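You operate a simulated robot arm through the tools that you are given. There is no shell and no other tool. Be economical: measure what you need, move in short steps, check, and stop when the job is done.

You are at the controls of a simulated two-armed robot. One attempt, no reset.

TASK
Pick up the blue cell labelled "No. 65" from the top of the wooden table with one hand, pass it to the other hand and put it on the top of the dry box.
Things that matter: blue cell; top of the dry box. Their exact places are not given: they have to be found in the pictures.

Only the result counts: the job must be done as asked and must still hold three seconds after the hand-in. Knocking over, shifting, dropping, spilling or breaking anything else fails it.

THE ROBOT
Two 7-joint arms with two-finger parallel grippers on one trunk, on a base that drives. Base frame: it is fixed to the floor where the robot stands at the start and does not move with it; the origin is under the middle of the robot, x ahead of it, y to its left, z up; the surface under the hand at the start is at about z = 800. Readings come in mm, degrees, newtons and seconds.
The left shoulder is at the start at [71, 156, 1005], the right one opposite. Places, roughly: top of the dry box [5000, 1100, 1400]. Payload 3.91 kg a hand.
The TCP of each hand is the grasp point between the finger pads, 30 mm short of the fingertips. In the tool frame z runs along the fingers and y along their closing line. The gripper opens to 110 mm. The fingers are 20 mm wide and 10 mm thick; the gripper's body (48 by 112 mm) begins 55 mm behind the TCP.
Orientation is that of the tool frame in the base frame, as a unit quaternion [x, y, z, w]. With the fingers straight down and closing along the base's y, the tool's x points along the base's -x, its y along +y and its z along -z.

THE INTERFACE
- The arms move only by the tool apply_moves. It takes "left_series", "right_series" or both (then of equal length, played together; a hand with none holds still); each is a list of rows, each an object of numbers (a shift or turn left out is 0, a gripper value left out holds the last): "rx", "ry", "rz": the turn, a rotation vector about the tool's x, y, z in units of 4 degrees (1.0 is 4 degrees); "x", "y", "z": the shift along the tool's x, y, z in units of 40 mm (1.0 is 40 mm); "grip": the gripper command, from -1 (fully open) to 1 (shut), values between in proportion. In form: [{"rx": .., "ry": .., "rz": .., "x": .., "y": .., "z": .., "grip": ..}, ...]. A call has 1 to 12 rows; each row shifts and turns the commanded pose from where the row before left it, along the tool's axes as they then stand. A call with a number of a shift or a turn outside -1 to 1 is refused whole. Each row takes 0.2 s and may step no farther than 50 mm and 8.6 degrees from the row before; otherwise, or with a gripper value out of range, the whole call is refused. A pose out of reach is approached as far as the arm can. The call stops where the force on the tool passes 40 N (or 10 N more than at its start, if that is more) or the arm is blocked; 0.2 s more then pass. Each finger travels about 108 mm/s and halts on what it meets, pressing with about 44 N; the grip force reading is that of the motor and also rises with nothing between the fingers. The clock runs only during rows and for 0.2 s after the last one: add rows that do not move to give the fingers time. The reply holds the time, the measured pose of the TCP, the force on the tool along the base axes, the opening and the grip force, in the units named above and with some noise, with the torque about the TCP (base axes, N m) and any sound that the robot's microphone picked up, and new pictures: "views" is both (left out), scene, wrist or none (wrist: the cameras of the hands that moved).
- Cameras (640 x 400 px; columns grow to the right, rows downward): "scene" is now at [140.3, 8.1, 1237.2]; the picture's right is [0.10, -1.00, 0.00], its down [-0.53, -0.05, -0.85] and it looks along [0.84, 0.08, -0.53] (base axes); focal length 287 px, centre (320, 200). "left" rides on the left gripper at [72, -17, -103] in its tool frame; the picture's right is [0.23, 0.97, 0.00], its down [-0.76, 0.18, -0.62] and it looks along [-0.61, 0.14, 0.78] (tool axes); focal length 222 px, centre (320, 200). "right" rides on the right gripper at [72, 17, -103] in its tool frame; the picture's right is [-0.23, 0.97, 0.00], its down [-0.76, -0.18, -0.62] and it looks along [-0.61, -0.14, 0.78] (tool axes); focal length 222 px, centre (320, 200).
- slide_trunk(by): slides the trunk up (or, below 0, down) by that many mm; the arms and the scene camera ride with it, the base frame stays. It gives what a move gives, with no picture.
- steer(legs): drives the robot by 1 to 6 legs, each [ahead, left, turn to the left] in mm, mm and degrees, along the robot's own axes; the way and the turn of a leg run together, so that a leg with both is an arc; at most 1500 mm and 180 degrees a leg. The arms and the cameras ride along, it lands a little off, and it stops where it bumps. It gives what a move gives, and a new picture of the scene camera.
- turn_head(pan, tilt): turns the head with the scene camera to pan (to the left, within 86 degrees either way) and tilt (down, from -29 to 69), counted from straight ahead of the robot. It gives what a move gives, and a new picture of the scene camera.
- pixel_to_xyz(camera, pixels): for up to 12 pixels [column, row] of the newest picture of that camera ("zoom" is the newest enlarged one), the place [x, y, z] in the base frame of the surface seen there, good to about 3 mm. It takes no simulated time.
- enlarge(camera, box): a new picture of the part [left, top, right, bottom] of that camera's present view, enlarged. It takes no simulated time.
- close_job(): hands the job in; it is judged then, once.

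Keep the steps short. Do not move on a guess: measure, check each grasp and each placing, and mend mistakes. In all there are 80 turns and 260 pictures (those below and enlarged ones count). Leave the grippers open and the arms clear of the work at the hand-in unless told otherwise, and finish with a single line.

The tools are called by a JSON object that holds its "api" and its "payload". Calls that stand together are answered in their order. apply_moves: Moves the arms, as the interface text tells. Its arguments: {"type":"object","properties":{"left_series":{"type":"array"},"right_series":{"type":"array"},"views":{"type":"string","enum":["both","scene","wrist","none"]}},"required":[]} The other tools are called the same way: slide_trunk (by) slides the trunk up or down; steer (legs) drives the base; turn_head (pan, tilt) turns the head that bears the scene camera; pixel_to_xyz (camera, pixels) gives the place of the surface under pixels of a picture; enlarge (camera, box) takes an enlarged picture of a part of a camera's view; close_job () hands the job in.

At the start:

```text
time_s: 0.0
left_tool_pos: [680.8, 484.4, 1011.4]
left_tool_rot: [0.001, 1.0, 0.0, 0.0]
left_ft_force: [-0.3, 0.4, -0.2]
left_ft_torque: [-0.01, -0.01, -0.02]
left_gripper_width: 109.9
left_finger_force: 0.0
right_tool_pos: [844.6, -270.0, 1038.0]
right_tool_rot: [0.0, 1.0, 0.0, -0.001]
right_ft_force: [0.2, -0.7, -0.2]
right_ft_torque: [-0.02, -0.02, -0.02]
right_gripper_width: 109.8
right_finger_force: 0.1
trunk travel left (down, up): [-450.0, 490.0]
robot x, y, heading: [-1.7, -3.4, -0.1]
head pan, tilt: [5.6, 32.2]
```

scene: 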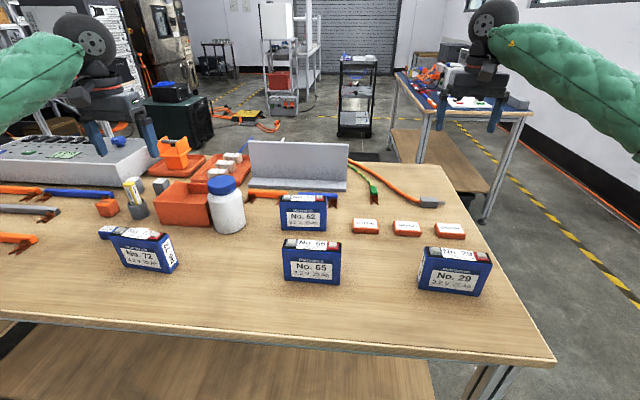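
right: 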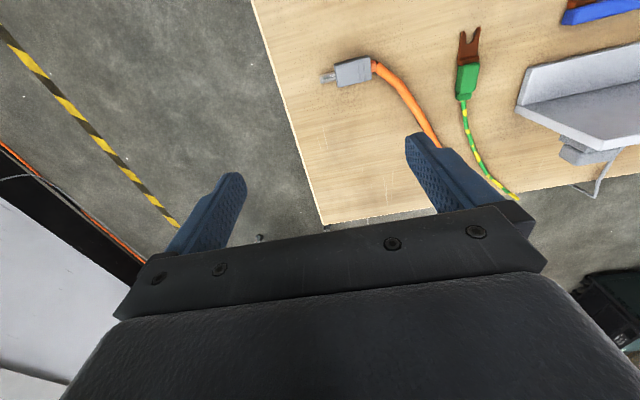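
left: 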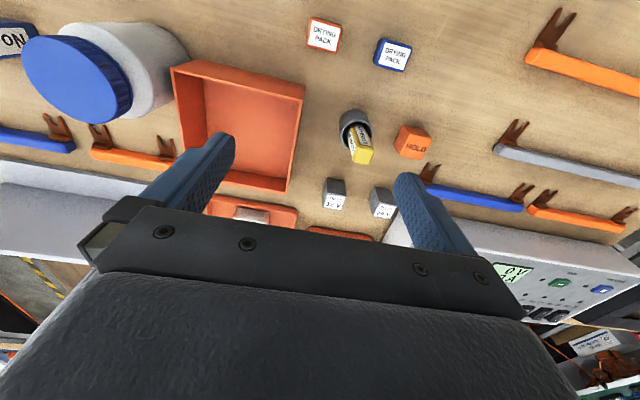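

I see the cell "No. 65" near scene pixel (311,262). I enlarge it and measure its corners.

{"api": "enlarge", "payload": {"camera": "scene", "box": [260, 180, 380, 300]}}

{"api": "pixel_to_xyz", "payload": {"camera": "scene", "pixels": [[287, 252], [338, 254], [287, 280], [338, 284], [286, 242], [338, 243], [311, 244], [311, 265], [311, 295], [303, 198], [303, 228], [303, 300]]}}

```text
3.33 times, centred on (320, 240) of scene
```

zoom: 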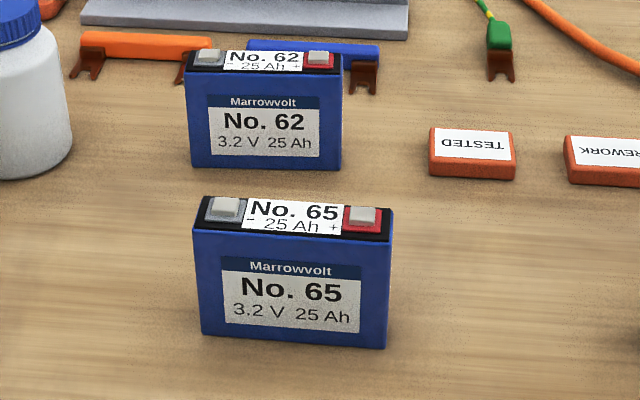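

```text
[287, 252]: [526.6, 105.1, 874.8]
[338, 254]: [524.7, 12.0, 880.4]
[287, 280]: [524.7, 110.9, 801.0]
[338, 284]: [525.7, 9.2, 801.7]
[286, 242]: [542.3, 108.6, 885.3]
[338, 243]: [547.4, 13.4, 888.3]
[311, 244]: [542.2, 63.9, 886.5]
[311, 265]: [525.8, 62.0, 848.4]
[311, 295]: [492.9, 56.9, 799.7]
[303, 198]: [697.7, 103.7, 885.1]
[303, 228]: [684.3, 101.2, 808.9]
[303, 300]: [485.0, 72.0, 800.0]
```

The cell's front face is at x≈525 and it spans y≈9..111 with its top near z≈886. Using the zoomed picture, I measure the top edges, the back side and the base.

{"api": "pixel_to_xyz", "payload": {"camera": "zoom", "pixels": [[198, 232], [388, 242], [207, 199], [391, 210], [205, 332], [384, 346], [225, 205], [362, 214], [290, 204], [290, 228], [196, 300], [392, 300]]}}

{"api": "steer", "payload": {"legs": [[-90, 0, 0]]}}

```text
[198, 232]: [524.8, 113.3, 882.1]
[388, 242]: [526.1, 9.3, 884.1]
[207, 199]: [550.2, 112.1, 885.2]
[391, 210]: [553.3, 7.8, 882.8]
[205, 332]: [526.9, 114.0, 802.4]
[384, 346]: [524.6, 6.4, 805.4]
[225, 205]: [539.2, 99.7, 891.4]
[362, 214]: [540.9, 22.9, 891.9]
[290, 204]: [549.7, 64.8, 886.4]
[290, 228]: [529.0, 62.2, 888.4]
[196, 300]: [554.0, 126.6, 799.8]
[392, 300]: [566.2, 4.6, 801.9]
```

```text
time_s: 1.1
left_tool_pos: [587.7, 483.2, 1012.7]
left_tool_rot: [0.0, 1.0, 0.001, 0.001]
left_ft_force: [0.2, 0.3, 0.2]
left_ft_torque: [0.0, -0.04, -0.05]
left_gripper_width: 109.9
left_finger_force: 0.0
right_tool_pos: [752.0, -267.5, 1038.9]
right_tool_rot: [0.0, 1.0, 0.0, 0.0]
right_ft_force: [-0.2, 0.6, -0.4]
right_ft_torque: [0.0, -0.02, 0.02]
right_gripper_width: 109.9
right_finger_force: 0.0
trunk travel left (down, up): [-450.0, 490.0]
robot x, y, heading: [-88.0, 1.0, 0.1]
head pan, tilt: [5.6, 32.2]
```

scene: 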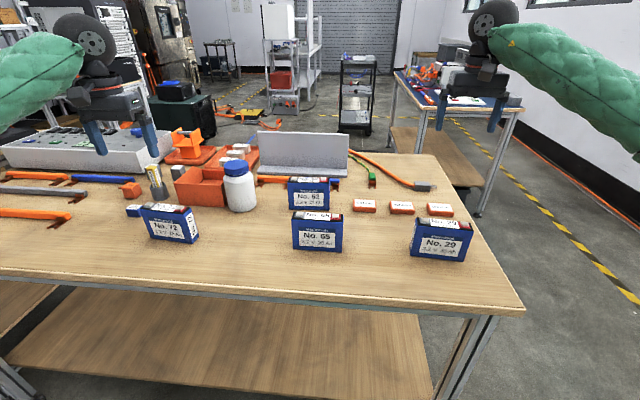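

The cell is centred at (539.5, 60), spans z 800–886 and is 28 mm thick along x. The left hand will grip its left end tilted 30° outward, which leaves the right end free for the right hand. I start by turning both hands in place (yaw 90° plus tilt 30°).

{"api": "apply_moves", "payload": {"left_series": [{"rx": 0.2555, "ry": -0.2555, "rz": 0.9537, "grip": -1}, {"rx": 0.2555, "ry": -0.2555, "rz": 0.9537}, {"rx": 0.2555, "ry": -0.2555, "rz": 0.9537}, {"rx": 0.2555, "ry": -0.2555, "rz": 0.9537}, {"rx": 0.2555, "ry": -0.2555, "rz": 0.9537}, {"rx": 0.2555, "ry": -0.2555, "rz": 0.9537}, {"rx": 0.2555, "ry": -0.2555, "rz": 0.9537}, {"rx": 0.2555, "ry": -0.2555, "rz": 0.9537}, {"rx": 0.2555, "ry": -0.2555, "rz": 0.9537}, {"rx": 0.2555, "ry": -0.2555, "rz": 0.9537}, {"rx": 0.2555, "ry": -0.2555, "rz": 0.9537}, {"rx": 0.2555, "ry": -0.2555, "rz": 0.9537}], "right_series": [{"rx": -0.2555, "ry": -0.2555, "rz": -0.9537, "grip": -1}, {"rx": -0.2555, "ry": -0.2555, "rz": -0.9537}, {"rx": -0.2555, "ry": -0.2555, "rz": -0.9537}, {"rx": -0.2555, "ry": -0.2555, "rz": -0.9537}, {"rx": -0.2555, "ry": -0.2555, "rz": -0.9537}, {"rx": -0.2555, "ry": -0.2555, "rz": -0.9537}, {"rx": -0.2555, "ry": -0.2555, "rz": -0.9537}, {"rx": -0.2555, "ry": -0.2555, "rz": -0.9537}, {"rx": -0.2555, "ry": -0.2555, "rz": -0.9537}, {"rx": -0.2555, "ry": -0.2555, "rz": -0.9537}, {"rx": -0.2555, "ry": -0.2555, "rz": -0.9537}, {"rx": -0.2555, "ry": -0.2555, "rz": -0.9537}], "views": "none"}}

{"api": "apply_moves", "payload": {"left_series": [{"rx": 0.2555, "ry": -0.2555, "rz": 0.9537, "grip": -1}, {"rx": 0.2555, "ry": -0.2555, "rz": 0.9537}, {"rx": 0.2555, "ry": -0.2555, "rz": 0.9537}, {"rx": 0.2555, "ry": -0.2555, "rz": 0.9537}, {"rx": 0.2555, "ry": -0.2555, "rz": 0.9537}, {"rx": 0.2555, "ry": -0.2555, "rz": 0.9537}, {"rx": 0.2555, "ry": -0.2555, "rz": 0.9537}, {"rx": 0.2555, "ry": -0.2555, "rz": 0.9537}, {"rx": 0.2555, "ry": -0.2555, "rz": 0.9537}, {"rx": 0.2555, "ry": -0.2555, "rz": 0.9537}, {"rx": 0.2555, "ry": -0.2555, "rz": 0.9537}], "right_series": [{"rx": -0.2555, "ry": -0.2555, "rz": -0.9537, "grip": -1}, {"rx": -0.2555, "ry": -0.2555, "rz": -0.9537}, {"rx": -0.2555, "ry": -0.2555, "rz": -0.9537}, {"rx": -0.2555, "ry": -0.2555, "rz": -0.9537}, {"rx": -0.2555, "ry": -0.2555, "rz": -0.9537}, {"rx": -0.2555, "ry": -0.2555, "rz": -0.9537}, {"rx": -0.2555, "ry": -0.2555, "rz": -0.9537}, {"rx": -0.2555, "ry": -0.2555, "rz": -0.9537}, {"rx": -0.2555, "ry": -0.2555, "rz": -0.9537}, {"rx": -0.2555, "ry": -0.2555, "rz": -0.9537}, {"rx": -0.2555, "ry": -0.2555, "rz": -0.9537}], "views": "scene"}}

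```text
time_s: 3.7
left_tool_pos: [591.1, 483.8, 1010.6]
left_tool_rot: [0.388, 0.91, -0.105, 0.103]
left_ft_force: [-0.4, 0.4, 0.3]
left_ft_torque: [0.01, -0.01, -0.02]
left_gripper_width: 110.0
left_finger_force: 0.1
right_tool_pos: [753.9, -269.0, 1037.7]
right_tool_rot: [-0.325, 0.938, 0.087, 0.087]
right_ft_force: [-0.2, -0.7, 0.7]
right_ft_torque: [0.02, 0.01, 0.03]
right_gripper_width: 110.1
right_finger_force: 0.2
right hand out of reach, approached as far as the arm can: row 11, 12
trunk travel left (down, up): [-450.0, 490.0]
robot x, y, heading: [-88.1, -0.4, -0.0]
head pan, tilt: [5.6, 32.2]
```

```text
time_s: 6.1
left_tool_pos: [589.8, 483.3, 1010.7]
left_tool_rot: [0.682, 0.684, -0.182, 0.183]
left_ft_force: [0.1, -1.1, -0.4]
left_ft_torque: [-0.02, 0.02, -0.01]
left_gripper_width: 110.1
left_finger_force: 0.0
right_tool_pos: [753.7, -267.7, 1037.3]
right_tool_rot: [-0.326, 0.937, 0.087, 0.087]
right_ft_force: [-0.3, -0.3, -0.8]
right_ft_torque: [-0.02, 0.01, -0.01]
right_gripper_width: 110.2
right_finger_force: 0.1
right hand out of reach, approached as far as the arm can: row 1, 2, 3, 4, 5, 6, 7, 8, 9, 10, 11
trunk travel left (down, up): [-450.0, 490.0]
robot x, y, heading: [-92.9, -1.5, -0.0]
head pan, tilt: [5.6, 32.2]
```

scene: 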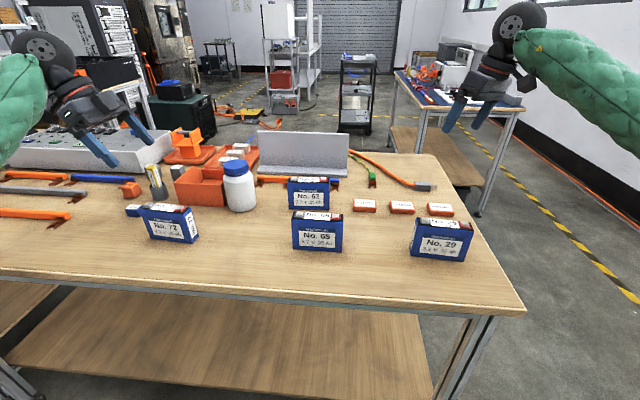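

The left hand has reached its new orientation, but the right is at its limit at that distance. I bring the left above the cell's left end at z≈1000 and draw the right inward.

{"api": "apply_moves", "payload": {"left_series": [{"x": -0.826, "y": -0.126, "z": 0.506}, {"x": -0.826, "y": -0.126, "z": 0.506}, {"x": -0.826, "y": -0.126, "z": 0.506}, {"x": -0.826, "y": -0.126, "z": 0.506}, {"x": -0.826, "y": -0.126, "z": 0.506}, {"x": -0.826, "y": -0.126, "z": 0.506}, {"x": -0.826, "y": -0.126, "z": 0.506}, {"x": -0.826, "y": -0.126, "z": 0.506}, {"x": -0.826, "y": -0.126, "z": 0.506}, {"x": -0.826, "y": -0.126, "z": 0.506}], "right_series": [{"y": 0.3}, {"y": 0.3}, {"y": 0.3}, {"y": 0.3}, {"y": 0.3}, {"y": 0.3}, {"y": 0.3}, {"y": 0.3}, {"y": 0.3}, {"y": 0.3}], "views": "both"}}

```text
time_s: 8.5
left_tool_pos: [524.2, 135.7, 1010.9]
left_tool_rot: [0.664, 0.704, -0.17, 0.187]
left_ft_force: [0.9, 0.8, 0.2]
left_ft_torque: [0.0, 0.01, 0.0]
left_gripper_width: 110.2
left_finger_force: 0.1
right_tool_pos: [673.7, -133.3, 1055.7]
right_tool_rot: [-0.348, 0.929, 0.092, 0.09]
right_ft_force: [0.9, -1.4, 0.1]
right_ft_torque: [-0.01, 0.02, 0.0]
right_gripper_width: 110.2
right_finger_force: 0.1
trunk travel left (down, up): [-450.0, 490.0]
robot x, y, heading: [-96.1, 12.7, 3.0]
head pan, tilt: [5.6, 32.2]
stopped in row 10 (left hand): the arm was blocked; the commanded pose is now the measured one
```

scene: 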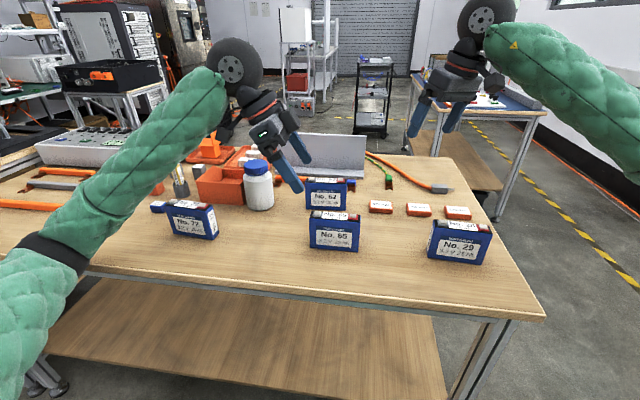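
right: 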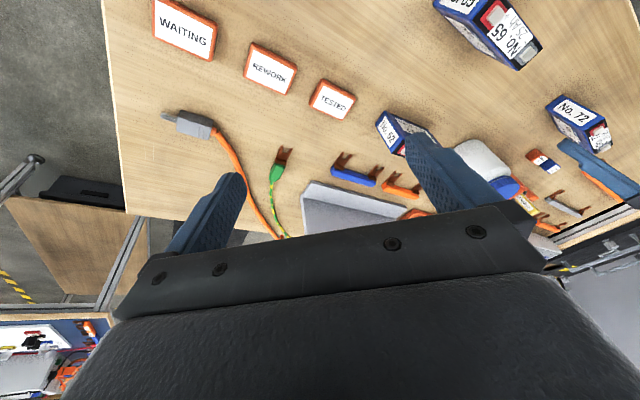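
left: 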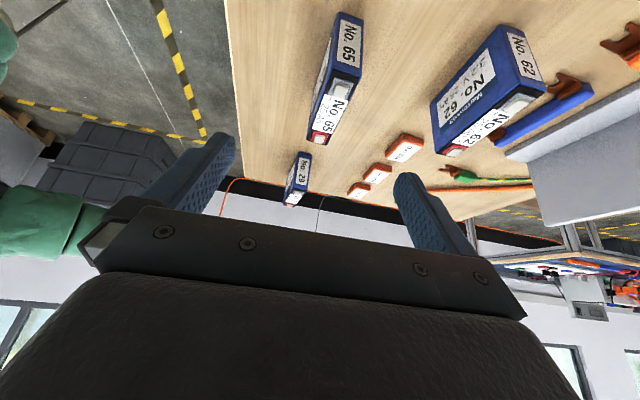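

The left arm was blocked in row 10 and the base swung 3°, so I turn the head down-left to see what the arm touches.

{"api": "turn_head", "payload": {"pan": 35, "tilt": 50}}

```text
time_s: 9.4
left_tool_pos: [521.3, 136.9, 1011.3]
left_tool_rot: [0.666, 0.702, -0.17, 0.187]
left_ft_force: [0.1, 0.5, 0.3]
left_ft_torque: [-0.02, 0.01, -0.01]
left_gripper_width: 110.3
left_finger_force: 0.1
right_tool_pos: [671.4, -134.2, 1059.0]
right_tool_rot: [-0.347, 0.929, 0.091, 0.091]
right_ft_force: [0.4, -0.2, 0.3]
right_ft_torque: [0.0, -0.02, 0.0]
right_gripper_width: 110.1
right_finger_force: 0.1
trunk travel left (down, up): [-450.0, 490.0]
robot x, y, heading: [-95.8, 10.0, 2.7]
head pan, tilt: [35.0, 50.0]
```

scene: 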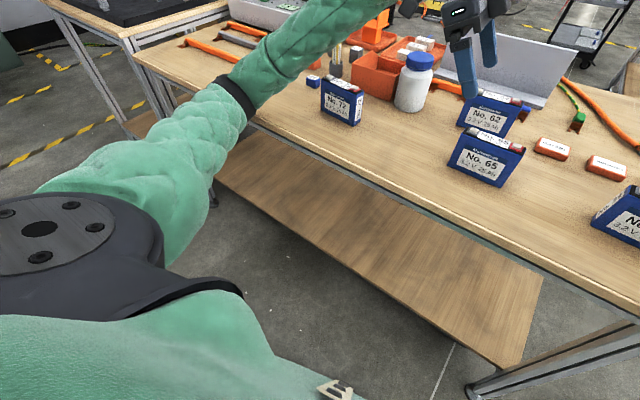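

The left elbow hangs right at the table's front edge. I measure the elbow and the edge.

{"api": "pixel_to_xyz", "payload": {"camera": "scene", "pixels": [[235, 95], [245, 115], [250, 122], [225, 150], [300, 150], [205, 90], [180, 90], [270, 85], [400, 208], [210, 130], [340, 30], [130, 160]]}}

```text
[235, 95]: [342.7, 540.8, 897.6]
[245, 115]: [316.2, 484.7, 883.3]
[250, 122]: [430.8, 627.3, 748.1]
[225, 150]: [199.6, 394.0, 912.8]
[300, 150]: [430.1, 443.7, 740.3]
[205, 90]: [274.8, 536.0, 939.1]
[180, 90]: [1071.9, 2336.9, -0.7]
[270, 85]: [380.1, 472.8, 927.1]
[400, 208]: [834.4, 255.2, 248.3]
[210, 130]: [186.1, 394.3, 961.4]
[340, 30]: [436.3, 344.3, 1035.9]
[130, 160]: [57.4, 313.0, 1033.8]
```

The elbow and forearm hang low beside the table edge (z≈800–900 at x≈340–430). I raise the trunk 180 mm so the elbows ride clear, then back up slightly and straighten the heading.

{"api": "slide_trunk", "payload": {"by": 180}}

{"api": "steer", "payload": {"legs": [[-60, -10, -2.7]]}}

{"api": "turn_head", "payload": {"pan": 5, "tilt": 45}}

```text
time_s: 11.4
left_tool_pos: [532.3, 139.9, 1182.2]
left_tool_rot: [0.665, 0.702, -0.177, 0.186]
left_ft_force: [0.1, 0.6, -1.0]
left_ft_torque: [0.01, -0.01, 0.01]
left_gripper_width: 110.1
left_finger_force: 0.0
right_tool_pos: [680.9, -128.4, 1230.6]
right_tool_rot: [-0.348, 0.93, 0.089, 0.085]
right_ft_force: [0.1, -0.6, -0.3]
right_ft_torque: [0.01, 0.0, 0.0]
right_gripper_width: 110.0
right_finger_force: 0.1
trunk travel left (down, up): [-630.0, 310.0]
robot x, y, heading: [-95.4, 10.3, 2.7]
head pan, tilt: [35.0, 50.0]
```

```text
time_s: 12.4
left_tool_pos: [474.1, 97.4, 1184.7]
left_tool_rot: [0.681, 0.686, -0.18, 0.182]
left_ft_force: [-0.7, -0.4, 0.0]
left_ft_torque: [0.03, -0.06, 0.01]
left_gripper_width: 110.0
left_finger_force: 0.0
right_tool_pos: [611.0, -178.3, 1232.8]
right_tool_rot: [-0.325, 0.937, 0.088, 0.088]
right_ft_force: [-0.9, -0.5, 0.5]
right_ft_torque: [0.05, -0.06, -0.03]
right_gripper_width: 110.0
right_finger_force: 0.1
trunk travel left (down, up): [-630.0, 310.0]
robot x, y, heading: [-158.4, -3.7, -0.1]
head pan, tilt: [35.0, 50.0]
```

scene: 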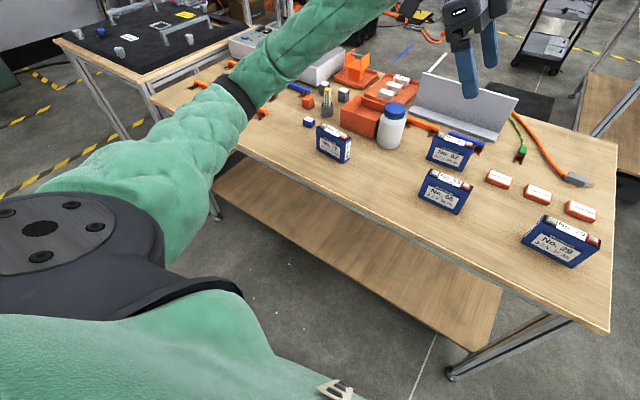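

```text
time_s: 13.4
left_tool_pos: [476.5, 98.8, 1181.9]
left_tool_rot: [0.681, 0.686, -0.182, 0.182]
left_ft_force: [0.5, -0.7, 1.1]
left_ft_torque: [0.01, -0.02, 0.02]
left_gripper_width: 110.0
left_finger_force: 0.1
right_tool_pos: [613.1, -176.5, 1231.3]
right_tool_rot: [-0.325, 0.938, 0.087, 0.087]
right_ft_force: [0.1, 1.1, 0.6]
right_ft_torque: [0.02, -0.03, -0.02]
right_gripper_width: 109.7
right_finger_force: 0.0
trunk travel left (down, up): [-630.0, 310.0]
robot x, y, heading: [-151.7, 1.4, 0.0]
head pan, tilt: [5.0, 45.0]
```

scene: 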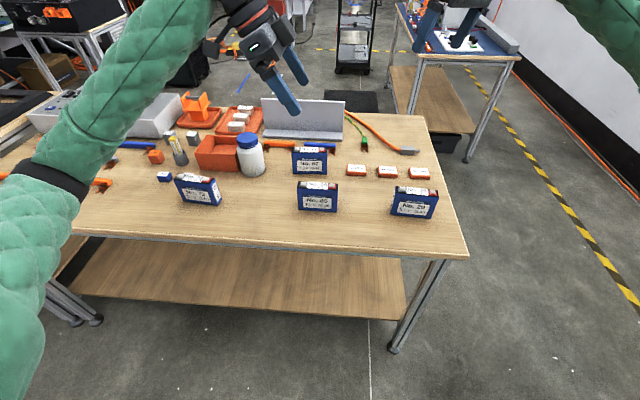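

Everything on the table looks unmoved. I re-measure the cell while the right hand finishes its rotation.

{"api": "pixel_to_xyz", "payload": {"camera": "scene", "pixels": [[300, 190], [335, 190], [318, 184], [318, 200], [302, 205], [334, 207], [310, 165], [412, 203], [196, 190]]}}

{"api": "apply_moves", "payload": {"right_series": [{"rx": -0.2555, "ry": -0.2555, "rz": -0.9537}, {"rx": -0.2555, "ry": -0.2555, "rz": -0.9537}, {"rx": -0.2555, "ry": -0.2555, "rz": -0.9537}, {"rx": -0.2555, "ry": -0.2555, "rz": -0.9537}, {"rx": -0.2555, "ry": -0.2555, "rz": -0.9537}, {"rx": -0.2555, "ry": -0.2555, "rz": -0.9537}, {"rx": -0.2555, "ry": -0.2555, "rz": -0.9537}, {"rx": -0.2555, "ry": -0.2555, "rz": -0.9537}, {"rx": -0.2555, "ry": -0.2555, "rz": -0.9537}, {"rx": -0.2555, "ry": -0.2555, "rz": -0.9537}, {"rx": -0.2555, "ry": -0.2555, "rz": -0.9537}, {"rx": -0.2555, "ry": -0.2555, "rz": -0.9537}], "views": "none"}}

```text
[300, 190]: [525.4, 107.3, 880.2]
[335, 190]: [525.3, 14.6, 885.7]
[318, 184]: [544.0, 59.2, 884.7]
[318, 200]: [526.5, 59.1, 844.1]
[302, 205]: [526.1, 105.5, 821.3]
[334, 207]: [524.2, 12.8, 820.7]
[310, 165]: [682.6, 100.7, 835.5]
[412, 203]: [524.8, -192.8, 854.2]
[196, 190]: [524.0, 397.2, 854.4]
```

```text
time_s: 16.0
left_tool_pos: [476.5, 99.5, 1183.3]
left_tool_rot: [0.681, 0.686, -0.182, 0.181]
left_ft_force: [-1.0, -0.2, -0.1]
left_ft_torque: [0.0, -0.02, 0.0]
left_gripper_width: 110.3
left_finger_force: 0.0
right_tool_pos: [615.1, -176.5, 1231.9]
right_tool_rot: [-0.43, 0.888, 0.115, 0.116]
right_ft_force: [-0.5, -0.2, 0.1]
right_ft_torque: [0.02, -0.02, -0.01]
right_gripper_width: 110.1
right_finger_force: 0.0
right hand out of reach, approached as far as the arm can: row 5, 6, 7, 8, 9, 10, 11, 12
trunk travel left (down, up): [-630.0, 310.0]
robot x, y, heading: [-150.9, -3.6, 0.1]
head pan, tilt: [5.0, 45.0]
```

The cell hasn't moved. The right wrist limits at that place, so I draw the right hand back to mirror the left's spot and continue the rotation there.

{"api": "apply_moves", "payload": {"right_series": [{"x": 0.71, "y": 0.54, "z": 0.16}, {"x": 0.71, "y": 0.54, "z": 0.16}, {"x": 0.71, "y": 0.54, "z": 0.16}, {"x": 0.71, "y": 0.54, "z": 0.16}, {"rx": -0.2555, "ry": -0.2555, "rz": -0.9537}, {"rx": -0.2555, "ry": -0.2555, "rz": -0.9537}, {"rx": -0.2555, "ry": -0.2555, "rz": -0.9537}, {"rx": -0.2555, "ry": -0.2555, "rz": -0.9537}, {"rx": -0.2555, "ry": -0.2555, "rz": -0.9537}, {"rx": -0.2555, "ry": -0.2555, "rz": -0.9537}, {"rx": -0.2555, "ry": -0.2555, "rz": -0.9537}, {"rx": -0.2555, "ry": -0.2555, "rz": -0.9537}], "views": "scene"}}

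```text
time_s: 18.6
left_tool_pos: [477.3, 99.2, 1183.0]
left_tool_rot: [0.681, 0.686, -0.182, 0.181]
left_ft_force: [-0.5, -0.3, 0.3]
left_ft_torque: [-0.02, 0.01, 0.0]
left_gripper_width: 109.7
left_finger_force: 0.0
right_tool_pos: [480.5, -201.3, 1182.7]
right_tool_rot: [-0.503, 0.843, 0.135, 0.135]
right_ft_force: [0.5, -0.2, 0.1]
right_ft_torque: [-0.01, 0.02, 0.0]
right_gripper_width: 109.9
right_finger_force: 0.0
right hand out of reach, approached as far as the arm can: row 8, 9, 10, 11, 12
trunk travel left (down, up): [-630.0, 310.0]
robot x, y, heading: [-153.7, 3.0, -0.1]
head pan, tilt: [5.0, 45.0]
```

scene: 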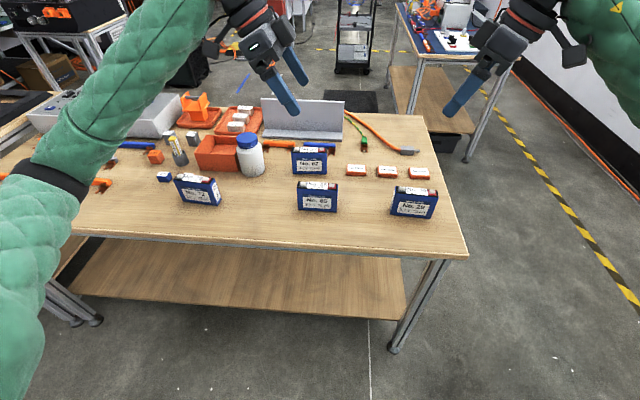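

The right wrist is again at its limit at about −62° yaw. I try the mirror of the spot where the left hand turned freely, farther to the right, and rotate there.

{"api": "apply_moves", "payload": {"right_series": [{"x": 0.73, "y": -0.616, "z": -0.346}, {"x": 0.73, "y": -0.616, "z": -0.346}, {"x": 0.73, "y": -0.616, "z": -0.346}, {"x": 0.73, "y": -0.616, "z": -0.346}, {"x": 0.73, "y": -0.616, "z": -0.346}, {"x": 0.73, "y": -0.616, "z": -0.346}, {"x": 0.73, "y": -0.616, "z": -0.346}, {"rx": -0.2555, "ry": -0.2555, "rz": -0.9537}, {"rx": -0.2555, "ry": -0.2555, "rz": -0.9537}, {"rx": -0.2555, "ry": -0.2555, "rz": -0.9537}, {"rx": -0.2555, "ry": -0.2555, "rz": -0.9537}, {"rx": -0.2555, "ry": -0.2555, "rz": -0.9537}], "views": "none"}}

```text
time_s: 21.2
left_tool_pos: [475.8, 99.3, 1183.9]
left_tool_rot: [0.681, 0.686, -0.181, 0.182]
left_ft_force: [0.4, 0.0, 0.3]
left_ft_torque: [-0.02, -0.03, 0.0]
left_gripper_width: 109.8
left_finger_force: 0.1
right_tool_pos: [371.9, -153.3, 1235.9]
right_tool_rot: [-0.632, 0.736, 0.171, 0.17]
right_ft_force: [0.2, -0.5, -0.9]
right_ft_torque: [-0.03, 0.0, -0.03]
right_gripper_width: 110.1
right_finger_force: 0.1
right hand out of reach, approached as far as the arm can: row 1, 2, 3, 4, 5, 6, 7, 8, 9, 10, 11, 12
trunk travel left (down, up): [-630.0, 310.0]
robot x, y, heading: [-154.7, 1.9, -0.2]
head pan, tilt: [5.0, 45.0]
```

The right hand drifted to an odd pose, but it is almost fully rotated now (yaw −81°). I look at the right arm before going on.

{"api": "turn_head", "payload": {"pan": -25, "tilt": 20}}

```text
time_s: 22.1
left_tool_pos: [476.5, 98.1, 1183.4]
left_tool_rot: [0.681, 0.685, -0.182, 0.182]
left_ft_force: [-0.8, -0.2, -0.3]
left_ft_torque: [0.0, -0.02, 0.03]
left_gripper_width: 109.9
left_finger_force: 0.0
right_tool_pos: [373.6, -152.6, 1235.4]
right_tool_rot: [-0.632, 0.737, 0.17, 0.169]
right_ft_force: [0.8, 0.0, 0.1]
right_ft_torque: [-0.01, 0.04, -0.01]
right_gripper_width: 110.0
right_finger_force: 0.0
trunk travel left (down, up): [-630.0, 310.0]
robot x, y, heading: [-154.4, 5.7, -0.1]
head pan, tilt: [-25.0, 20.0]
```

scene: 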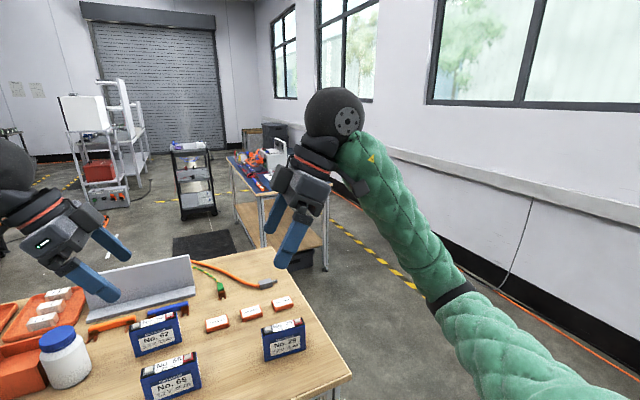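

The right arm now has its elbow low and outward, a good posture. I ease it forward and finish the remaining ~9° of rotation.

{"api": "apply_moves", "payload": {"right_series": [{"x": 0.245, "y": -0.66, "z": 0.126}, {"x": 0.245, "y": -0.66, "z": 0.126}, {"x": 0.245, "y": -0.66, "z": 0.126}, {"x": 0.245, "y": -0.66, "z": 0.126}, {"rx": -0.2, "ry": -0.2, "rz": -0.73}, {"rx": -0.2, "ry": -0.2, "rz": -0.73}, {"rx": -0.2, "ry": -0.2, "rz": -0.73}], "views": "none"}}

```text
time_s: 23.7
left_tool_pos: [476.4, 99.0, 1183.0]
left_tool_rot: [0.681, 0.685, -0.182, 0.182]
left_ft_force: [0.0, 0.3, 0.5]
left_ft_torque: [-0.02, 0.01, -0.02]
left_gripper_width: 110.1
left_finger_force: 0.0
right_tool_pos: [332.5, -117.5, 1254.8]
right_tool_rot: [0.687, -0.678, -0.186, -0.183]
right_ft_force: [0.1, -0.4, 0.1]
right_ft_torque: [-0.03, 0.0, 0.0]
right_gripper_width: 110.1
right_finger_force: 0.0
right hand out of reach, approached as far as the arm can: row 1, 2, 3, 4, 5, 6, 7
trunk travel left (down, up): [-630.0, 310.0]
robot x, y, heading: [-155.7, -2.6, 0.3]
head pan, tilt: [-25.0, 20.0]
```

Orientation is reached at (332, −117, 1255). I test whether it can move down and forward in this orientation.

{"api": "apply_moves", "payload": {"right_series": [{"x": 0.417, "z": 0.722}, {"x": 0.417, "z": 0.722}, {"x": 0.417, "z": 0.722}, {"x": 0.417, "z": 0.722}], "views": "none"}}

{"api": "apply_moves", "payload": {"right_series": [{"y": -0.8}, {"y": -0.8}, {"y": -0.8}], "views": "none"}}

```text
time_s: 24.7
left_tool_pos: [475.5, 98.7, 1183.3]
left_tool_rot: [0.68, 0.686, -0.182, 0.182]
left_ft_force: [0.3, 0.6, -0.5]
left_ft_torque: [0.0, 0.02, -0.01]
left_gripper_width: 109.8
left_finger_force: 0.0
right_tool_pos: [293.7, -95.2, 1155.4]
right_tool_rot: [0.686, -0.679, -0.186, -0.183]
right_ft_force: [-0.6, -0.1, 0.0]
right_ft_torque: [0.0, -0.03, 0.02]
right_gripper_width: 109.8
right_finger_force: 0.1
right hand out of reach, approached as far as the arm can: row 1, 2, 3, 4
trunk travel left (down, up): [-630.0, 310.0]
robot x, y, heading: [-158.6, 0.7, -0.2]
head pan, tilt: [-25.0, 20.0]
```

```text
time_s: 25.5
left_tool_pos: [476.6, 98.2, 1183.2]
left_tool_rot: [0.682, 0.685, -0.182, 0.181]
left_ft_force: [0.2, -1.4, -0.4]
left_ft_torque: [0.0, 0.01, -0.02]
left_gripper_width: 110.0
left_finger_force: 0.0
right_tool_pos: [294.9, -94.8, 1155.5]
right_tool_rot: [0.686, -0.679, -0.186, -0.183]
right_ft_force: [-0.2, 0.5, -0.8]
right_ft_torque: [0.0, 0.0, 0.01]
right_gripper_width: 109.6
right_finger_force: 0.0
right hand out of reach, approached as far as the arm can: row 1, 2, 3
trunk travel left (down, up): [-630.0, 310.0]
robot x, y, heading: [-156.2, -3.3, -0.0]
head pan, tilt: [-25.0, 20.0]
```

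This is a wrist-joint limit on that side. Turning the right hand 180° about its own axis gives the same closing line and the same tilt, so I rotate +rz in steps.

{"api": "apply_moves", "payload": {"right_series": [{"rz": 1}, {"rz": 1}, {"rz": 1}, {"rz": 1}, {"rz": 1}, {"rz": 1}, {"rz": 1}, {"rz": 1}, {"rz": 1}, {"rz": 1}, {"rz": 1}, {"rz": 1}], "views": "none"}}

{"api": "apply_moves", "payload": {"right_series": [{"rz": 1}, {"rz": 1}, {"rz": 1}, {"rz": 1}, {"rz": 1}, {"rz": 1}, {"rz": 1}, {"rz": 1}, {"rz": 1}, {"rz": 1}, {"rz": 1}, {"rz": 1}], "views": "none"}}

```text
time_s: 28.1
left_tool_pos: [476.1, 98.0, 1182.8]
left_tool_rot: [0.681, 0.686, -0.182, 0.182]
left_ft_force: [0.0, -0.5, 0.0]
left_ft_torque: [0.0, -0.01, -0.03]
left_gripper_width: 110.0
left_finger_force: 0.1
right_tool_pos: [292.2, -93.7, 1155.3]
right_tool_rot: [-0.353, 0.898, 0.245, 0.093]
right_ft_force: [-0.4, 0.6, -0.5]
right_ft_torque: [0.02, 0.0, -0.01]
right_gripper_width: 109.5
right_finger_force: 0.0
trunk travel left (down, up): [-630.0, 310.0]
robot x, y, heading: [-154.6, 1.4, -0.1]
head pan, tilt: [-25.0, 20.0]
```

```text
time_s: 30.7
left_tool_pos: [476.0, 98.4, 1184.0]
left_tool_rot: [0.682, 0.685, -0.182, 0.181]
left_ft_force: [0.3, 0.4, -0.3]
left_ft_torque: [-0.03, 0.01, 0.01]
left_gripper_width: 109.7
left_finger_force: 0.0
right_tool_pos: [291.3, -94.8, 1155.0]
right_tool_rot: [0.042, 0.964, 0.261, -0.014]
right_ft_force: [0.1, 0.2, -0.3]
right_ft_torque: [0.03, -0.01, -0.02]
right_gripper_width: 110.1
right_finger_force: 0.1
trunk travel left (down, up): [-630.0, 310.0]
robot x, y, heading: [-157.6, 1.7, -0.2]
head pan, tilt: [-25.0, 20.0]
```

The rotation is free now. I move the right hand forward and out, and keep turning.

{"api": "apply_moves", "payload": {"right_series": [{"x": -0.75, "y": -0.46, "z": -0.46}, {"x": -0.75, "y": -0.46, "z": -0.46}, {"x": -0.75, "y": -0.46, "z": -0.46}, {"x": -0.75, "y": -0.46, "z": -0.46}, {"x": -0.75, "y": -0.46, "z": -0.46}, {"x": -0.75, "y": -0.46, "z": -0.46}, {"rz": 1}, {"rz": 1}, {"rz": 1}, {"rz": 1}, {"rz": 1}, {"rz": 1}], "views": "none"}}

{"api": "apply_moves", "payload": {"right_series": [{"rz": 1}, {"rz": 1}, {"rz": 1}, {"rz": 1}, {"rz": 1}, {"rz": 1}, {"rz": 1}, {"rz": 1}, {"rz": 1}, {"rz": 1}, {"rz": 1}, {"rz": 1}], "views": "none"}}

{"api": "apply_moves", "payload": {"right_series": [{"rz": 1}, {"rz": 1}, {"rz": 1}], "views": "scene"}}

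```text
time_s: 33.3
left_tool_pos: [476.4, 99.2, 1183.0]
left_tool_rot: [0.682, 0.685, -0.182, 0.182]
left_ft_force: [0.5, -0.1, -0.5]
left_ft_torque: [0.01, -0.04, -0.01]
left_gripper_width: 110.0
left_finger_force: 0.0
right_tool_pos: [461.3, -257.4, 1184.7]
right_tool_rot: [0.243, 0.934, 0.251, -0.07]
right_ft_force: [0.2, 0.2, 0.6]
right_ft_torque: [0.02, -0.02, -0.01]
right_gripper_width: 109.8
right_finger_force: 0.0
trunk travel left (down, up): [-630.0, 310.0]
robot x, y, heading: [-154.2, -0.9, -0.5]
head pan, tilt: [-25.0, 20.0]
```

```text
time_s: 35.9
left_tool_pos: [475.4, 99.7, 1182.4]
left_tool_rot: [0.681, 0.686, -0.182, 0.182]
left_ft_force: [-0.3, -0.7, 0.1]
left_ft_torque: [0.01, -0.01, 0.04]
left_gripper_width: 110.0
left_finger_force: 0.1
right_tool_pos: [462.4, -257.2, 1186.6]
right_tool_rot: [0.602, 0.754, 0.204, -0.166]
right_ft_force: [0.4, 1.1, -0.1]
right_ft_torque: [-0.03, 0.0, 0.01]
right_gripper_width: 110.1
right_finger_force: 0.1
trunk travel left (down, up): [-630.0, 310.0]
robot x, y, heading: [-157.2, -0.2, -0.3]
head pan, tilt: [-25.0, 20.0]
```

```text
time_s: 36.7
left_tool_pos: [476.0, 99.1, 1183.2]
left_tool_rot: [0.682, 0.685, -0.181, 0.182]
left_ft_force: [-0.2, 0.0, 1.0]
left_ft_torque: [0.01, -0.04, -0.03]
left_gripper_width: 110.0
left_finger_force: 0.0
right_tool_pos: [463.4, -259.0, 1186.6]
right_tool_rot: [0.677, 0.688, 0.185, -0.184]
right_ft_force: [0.2, -0.8, -0.1]
right_ft_torque: [-0.03, -0.01, 0.0]
right_gripper_width: 110.0
right_finger_force: 0.1
trunk travel left (down, up): [-630.0, 310.0]
robot x, y, heading: [-156.5, -0.9, -0.3]
head pan, tilt: [-25.0, 20.0]
```

scene: 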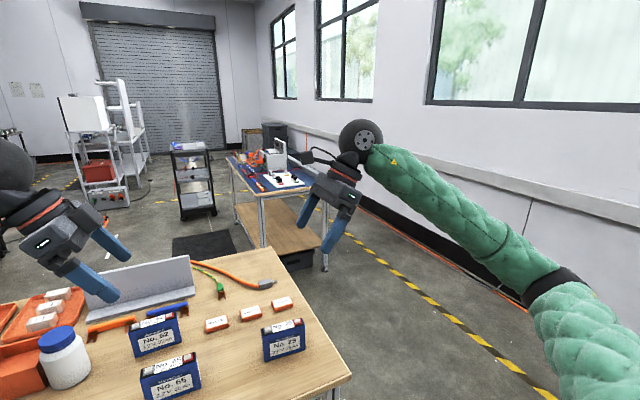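

The right hand is now properly oriented and parked at y≈−258. I lower the left to z≈930 above the cell's left end and point the head at it.

{"api": "turn_head", "payload": {"pan": 12, "tilt": 48}}

{"api": "apply_moves", "payload": {"left_series": [{"x": 0.3875, "y": 0.198, "z": 0.69}, {"x": 0.3875, "y": 0.198, "z": 0.69}, {"x": 0.3875, "y": 0.198, "z": 0.69}, {"x": 0.3875, "y": 0.198, "z": 0.69}, {"x": 0.3875, "y": 0.198, "z": 0.69}, {"x": 0.3875, "y": 0.198, "z": 0.69}, {"x": 0.3875, "y": 0.198, "z": 0.69}, {"x": 0.3875, "y": 0.198, "z": 0.69}], "views": "both"}}

```text
time_s: 37.8
left_tool_pos: [476.4, 98.3, 1183.3]
left_tool_rot: [0.681, 0.686, -0.182, 0.182]
left_ft_force: [-0.2, -0.4, 0.0]
left_ft_torque: [0.0, 0.02, -0.03]
left_gripper_width: 109.9
left_finger_force: 0.0
right_tool_pos: [462.8, -257.6, 1185.8]
right_tool_rot: [0.676, 0.689, 0.185, -0.185]
right_ft_force: [-0.2, 0.9, -0.3]
right_ft_torque: [0.0, -0.01, -0.03]
right_gripper_width: 109.9
right_finger_force: 0.1
trunk travel left (down, up): [-630.0, 310.0]
robot x, y, heading: [-158.9, -3.6, 0.2]
head pan, tilt: [12.0, 48.0]
```

scene: 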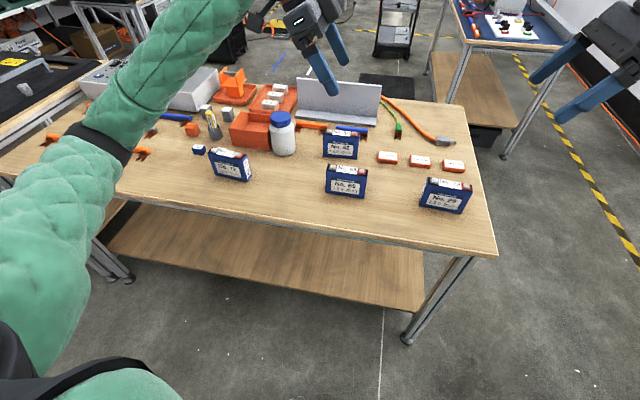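

```text
time_s: 39.5
left_tool_pos: [538.7, 96.8, 930.0]
left_tool_rot: [0.681, 0.685, -0.181, 0.182]
left_ft_force: [0.2, -0.2, 0.5]
left_ft_torque: [0.01, 0.0, 0.0]
left_gripper_width: 110.0
left_finger_force: 0.0
right_tool_pos: [463.7, -258.7, 1187.0]
right_tool_rot: [0.677, 0.689, 0.184, -0.184]
right_ft_force: [0.3, 0.8, 0.1]
right_ft_torque: [0.01, 0.0, 0.01]
right_gripper_width: 109.9
right_finger_force: 0.0
trunk travel left (down, up): [-630.0, 310.0]
robot x, y, heading: [-154.4, 3.2, -0.3]
head pan, tilt: [12.0, 48.0]
```

scene: 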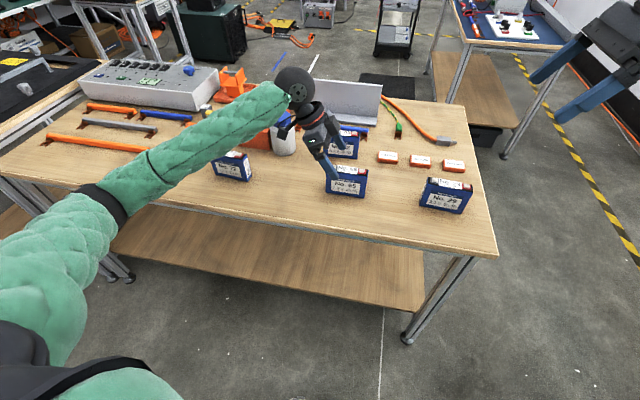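
left: 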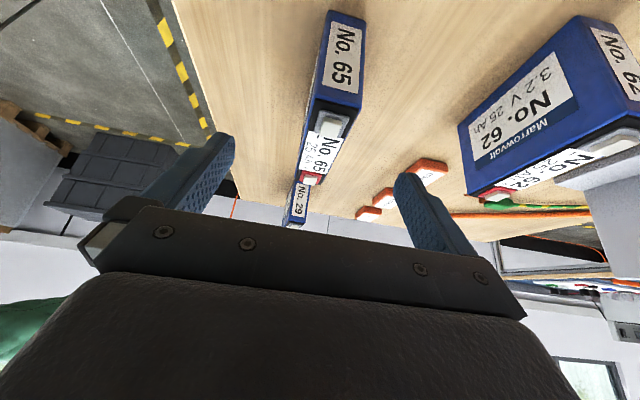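

The left forearm passes near No. 72 and the bottle, so I measure its clearance before going down 78 mm.

{"api": "pixel_to_xyz", "payload": {"camera": "scene", "pixels": [[120, 205], [150, 175], [170, 180], [200, 155], [230, 120], [240, 138], [265, 115], [230, 156], [285, 135], [105, 200], [293, 85], [280, 152]]}}

```text
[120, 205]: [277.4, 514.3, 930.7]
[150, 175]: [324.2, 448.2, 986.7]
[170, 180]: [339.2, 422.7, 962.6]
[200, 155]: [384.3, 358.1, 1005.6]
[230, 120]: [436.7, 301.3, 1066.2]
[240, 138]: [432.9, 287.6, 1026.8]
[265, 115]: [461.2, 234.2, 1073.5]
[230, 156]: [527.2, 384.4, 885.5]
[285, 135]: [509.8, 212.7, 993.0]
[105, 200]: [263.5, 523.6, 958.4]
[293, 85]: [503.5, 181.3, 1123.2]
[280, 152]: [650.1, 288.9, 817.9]
```

Clearance is fine: the forearm stays above z≈900 over the table. I descend to z≈852 and check before closing.

{"api": "apply_moves", "payload": {"left_series": [{"x": 0.24, "y": 0.005, "z": 0.424}, {"x": 0.24, "y": 0.005, "z": 0.424}, {"x": 0.24, "y": 0.005, "z": 0.424}, {"x": 0.24, "y": 0.005, "z": 0.424}], "views": "wrist"}}

{"api": "enlarge", "payload": {"camera": "scene", "box": [260, 110, 420, 210]}}

```text
time_s: 40.5
left_tool_pos: [540.7, 97.2, 852.3]
left_tool_rot: [0.681, 0.686, -0.182, 0.182]
left_ft_force: [0.0, 0.8, 0.3]
left_ft_torque: [0.0, 0.01, 0.01]
left_gripper_width: 110.0
left_finger_force: 0.3
right_tool_pos: [463.0, -257.7, 1185.7]
right_tool_rot: [0.676, 0.688, 0.185, -0.185]
right_ft_force: [-1.1, -0.3, 0.6]
right_ft_torque: [-0.01, 0.02, -0.05]
right_gripper_width: 110.0
right_finger_force: 0.1
trunk travel left (down, up): [-630.0, 310.0]
robot x, y, heading: [-158.0, -3.8, 0.2]
head pan, tilt: [12.0, 48.0]
```

left: 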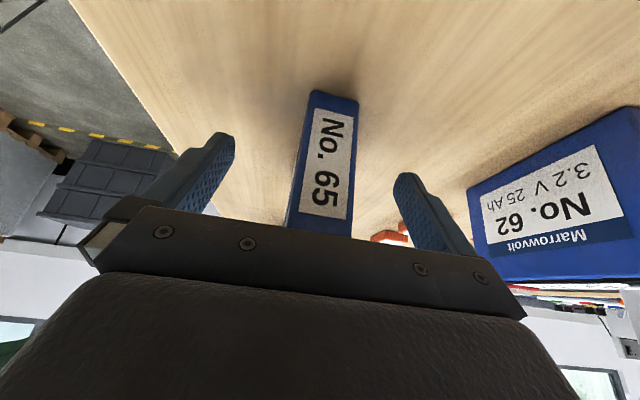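

```text
4.00 times, centred on (340, 160) of scene
```

zoom: 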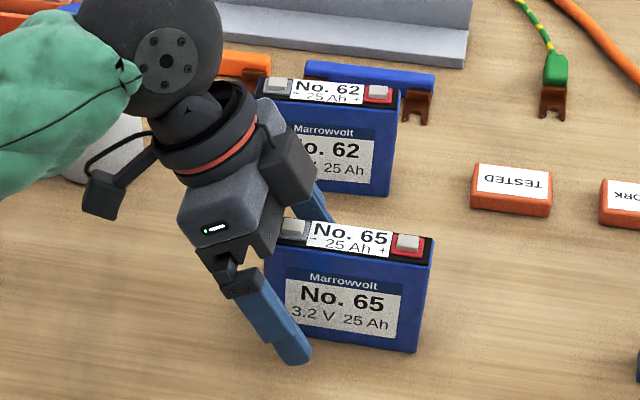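

The fingers straddle the cell's left end, so I close the left gripper.

{"api": "apply_moves", "payload": {"left_series": [{"grip": 1}, {"grip": 1}, {"grip": 1}, {"grip": 1}, {"grip": 1}], "views": "wrist"}}

```text
time_s: 41.8
left_tool_pos: [541.1, 96.9, 851.5]
left_tool_rot: [0.681, 0.686, -0.18, 0.181]
left_ft_force: [-2.0, 0.0, -0.1]
left_ft_torque: [-0.08, 0.01, -0.13]
left_gripper_width: 29.7
left_finger_force: 44.5
right_tool_pos: [462.9, -259.3, 1186.4]
right_tool_rot: [0.676, 0.689, 0.185, -0.185]
right_ft_force: [-1.1, 0.3, 0.2]
right_ft_torque: [0.01, -0.01, 0.0]
right_gripper_width: 110.0
right_finger_force: 0.0
trunk travel left (down, up): [-630.0, 310.0]
robot x, y, heading: [-156.1, 1.8, -0.0]
head pan, tilt: [12.0, 48.0]
```

left: 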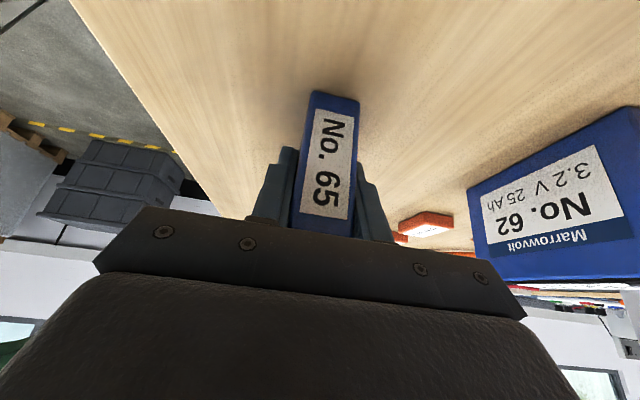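

Gripped at 29.7 mm with 44.5 N. I lift straight up 100 mm and then back to x≈480, z≈1100.

{"api": "apply_moves", "payload": {"left_series": [{"x": -0.25, "z": -0.433, "grip": 1}, {"x": -0.25, "z": -0.433}, {"x": -0.25, "z": -0.433}, {"x": -0.25, "z": -0.433}, {"x": -0.25, "z": -0.433}, {"x": -0.3125, "y": -0.25, "z": -0.541}, {"x": -0.3125, "y": -0.25, "z": -0.541}, {"x": -0.3125, "y": -0.25, "z": -0.541}, {"x": -0.3125, "y": -0.25, "z": -0.541}, {"x": -0.3125, "y": -0.25, "z": -0.541}, {"x": -0.3125, "y": -0.25, "z": -0.541}], "views": "both"}}

```text
time_s: 44.1
left_tool_pos: [480.6, 93.4, 1101.4]
left_tool_rot: [0.681, 0.686, -0.18, 0.183]
left_ft_force: [-0.5, -0.5, -5.8]
left_ft_torque: [0.21, -0.02, 0.01]
left_gripper_width: 29.9
left_finger_force: 43.9
right_tool_pos: [462.7, -259.7, 1185.5]
right_tool_rot: [0.677, 0.689, 0.184, -0.185]
right_ft_force: [0.8, 0.5, -0.8]
right_ft_torque: [0.01, -0.02, 0.0]
right_gripper_width: 109.9
right_finger_force: 0.1
trunk travel left (down, up): [-630.0, 310.0]
robot x, y, heading: [-155.8, -0.7, -0.0]
head pan, tilt: [12.0, 48.0]
```

scene: 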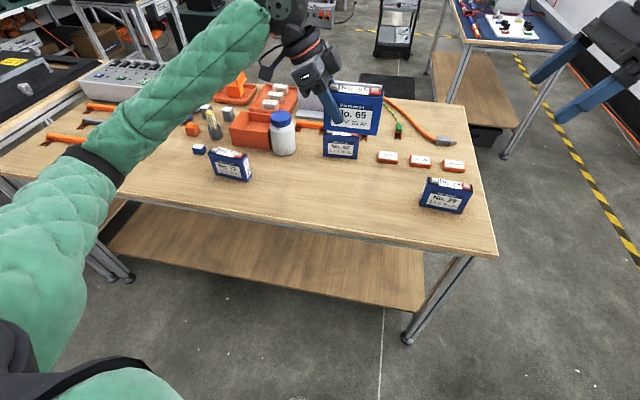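
left: 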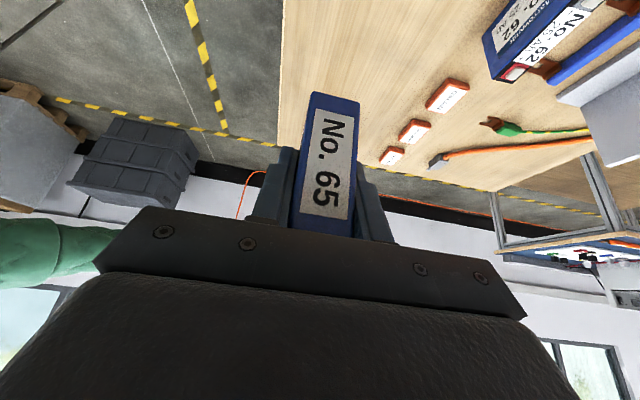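

The cell is lifted cleanly and looks level. I tilt the head up a bit and measure the cell's corners in the air.

{"api": "turn_head", "payload": {"pan": 3, "tilt": 30}}

{"api": "enlarge", "payload": {"camera": "scene", "box": [220, 100, 420, 225]}}

```text
time_s: 45.0
left_tool_pos: [481.0, 94.2, 1100.3]
left_tool_rot: [0.681, 0.686, -0.182, 0.182]
left_ft_force: [1.1, -0.5, -5.3]
left_ft_torque: [0.19, 0.03, 0.02]
left_gripper_width: 29.9
left_finger_force: 43.9
right_tool_pos: [462.8, -258.0, 1185.3]
right_tool_rot: [0.676, 0.689, 0.185, -0.186]
right_ft_force: [-0.7, -0.3, 0.1]
right_ft_torque: [0.02, -0.01, 0.02]
right_gripper_width: 110.0
right_finger_force: 0.0
trunk travel left (down, up): [-630.0, 310.0]
robot x, y, heading: [-155.1, -0.4, -0.3]
head pan, tilt: [3.0, 30.0]
```

scene: 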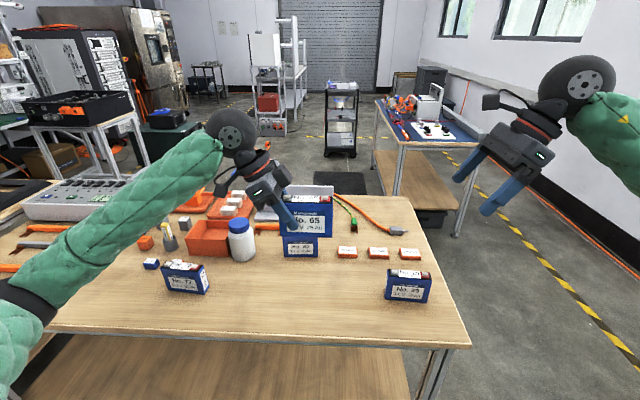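

```text
3.20 times, centred on (320, 162) of scene
```

zoom: 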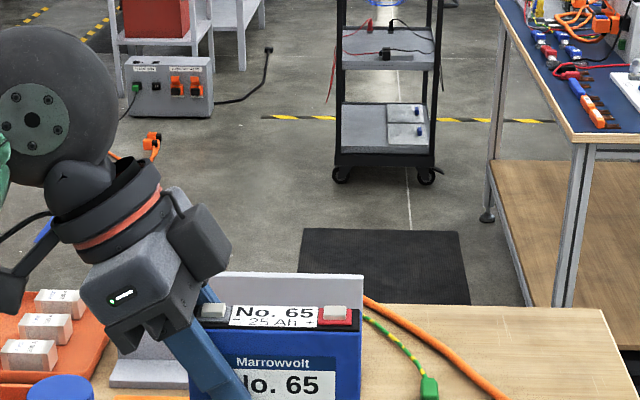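

{"api": "pixel_to_xyz", "payload": {"camera": "scene", "pixels": [[330, 207], [330, 233], [300, 207], [331, 198], [318, 198], [318, 222], [288, 197]]}}

{"api": "pixel_to_xyz", "payload": {"camera": "zoom", "pixels": [[357, 330], [357, 345], [250, 335], [350, 312], [345, 325]]}}

```text
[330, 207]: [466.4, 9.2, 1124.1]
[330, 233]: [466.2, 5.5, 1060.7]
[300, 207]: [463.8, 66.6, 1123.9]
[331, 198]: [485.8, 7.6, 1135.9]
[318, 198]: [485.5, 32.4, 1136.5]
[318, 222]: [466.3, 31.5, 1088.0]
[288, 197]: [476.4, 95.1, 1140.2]
```

```text
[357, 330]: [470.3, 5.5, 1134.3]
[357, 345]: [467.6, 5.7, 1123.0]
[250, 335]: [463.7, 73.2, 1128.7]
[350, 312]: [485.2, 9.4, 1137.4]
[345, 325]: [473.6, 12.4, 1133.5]
```

In the air the cell is centred at (480, 57) with z 1050–1136. I bring the right hand to a pre-grasp point 120 mm short along its tilted axis.

{"api": "apply_moves", "payload": {"right_series": [{"x": 0.87, "y": 0.086, "z": 0.407, "grip": -1}, {"x": 0.87, "y": 0.086, "z": 0.407}, {"x": 0.87, "y": 0.086, "z": 0.407}, {"x": 0.87, "y": 0.086, "z": 0.407}, {"x": 0.87, "y": 0.086, "z": 0.407}, {"x": 0.87, "y": 0.086, "z": 0.407}], "views": "both"}}

```text
time_s: 46.4
left_tool_pos: [482.1, 94.5, 1100.3]
left_tool_rot: [0.681, 0.686, -0.182, 0.182]
left_ft_force: [0.9, 0.2, -6.5]
left_ft_torque: [0.19, 0.01, 0.01]
left_gripper_width: 29.6
left_finger_force: 43.8
right_tool_pos: [481.3, -26.4, 1206.8]
right_tool_rot: [0.677, 0.688, 0.185, -0.185]
right_ft_force: [-0.8, 0.4, 0.1]
right_ft_torque: [0.01, 0.02, 0.01]
right_gripper_width: 110.0
right_finger_force: 0.1
trunk travel left (down, up): [-630.0, 310.0]
robot x, y, heading: [-155.3, -0.3, -0.2]
head pan, tilt: [3.0, 30.0]
```

scene: 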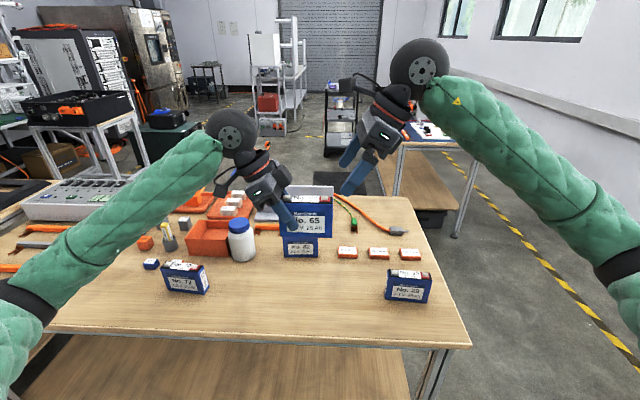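
right: 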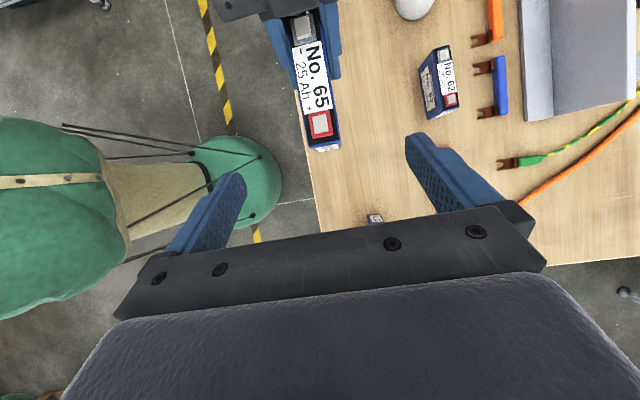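

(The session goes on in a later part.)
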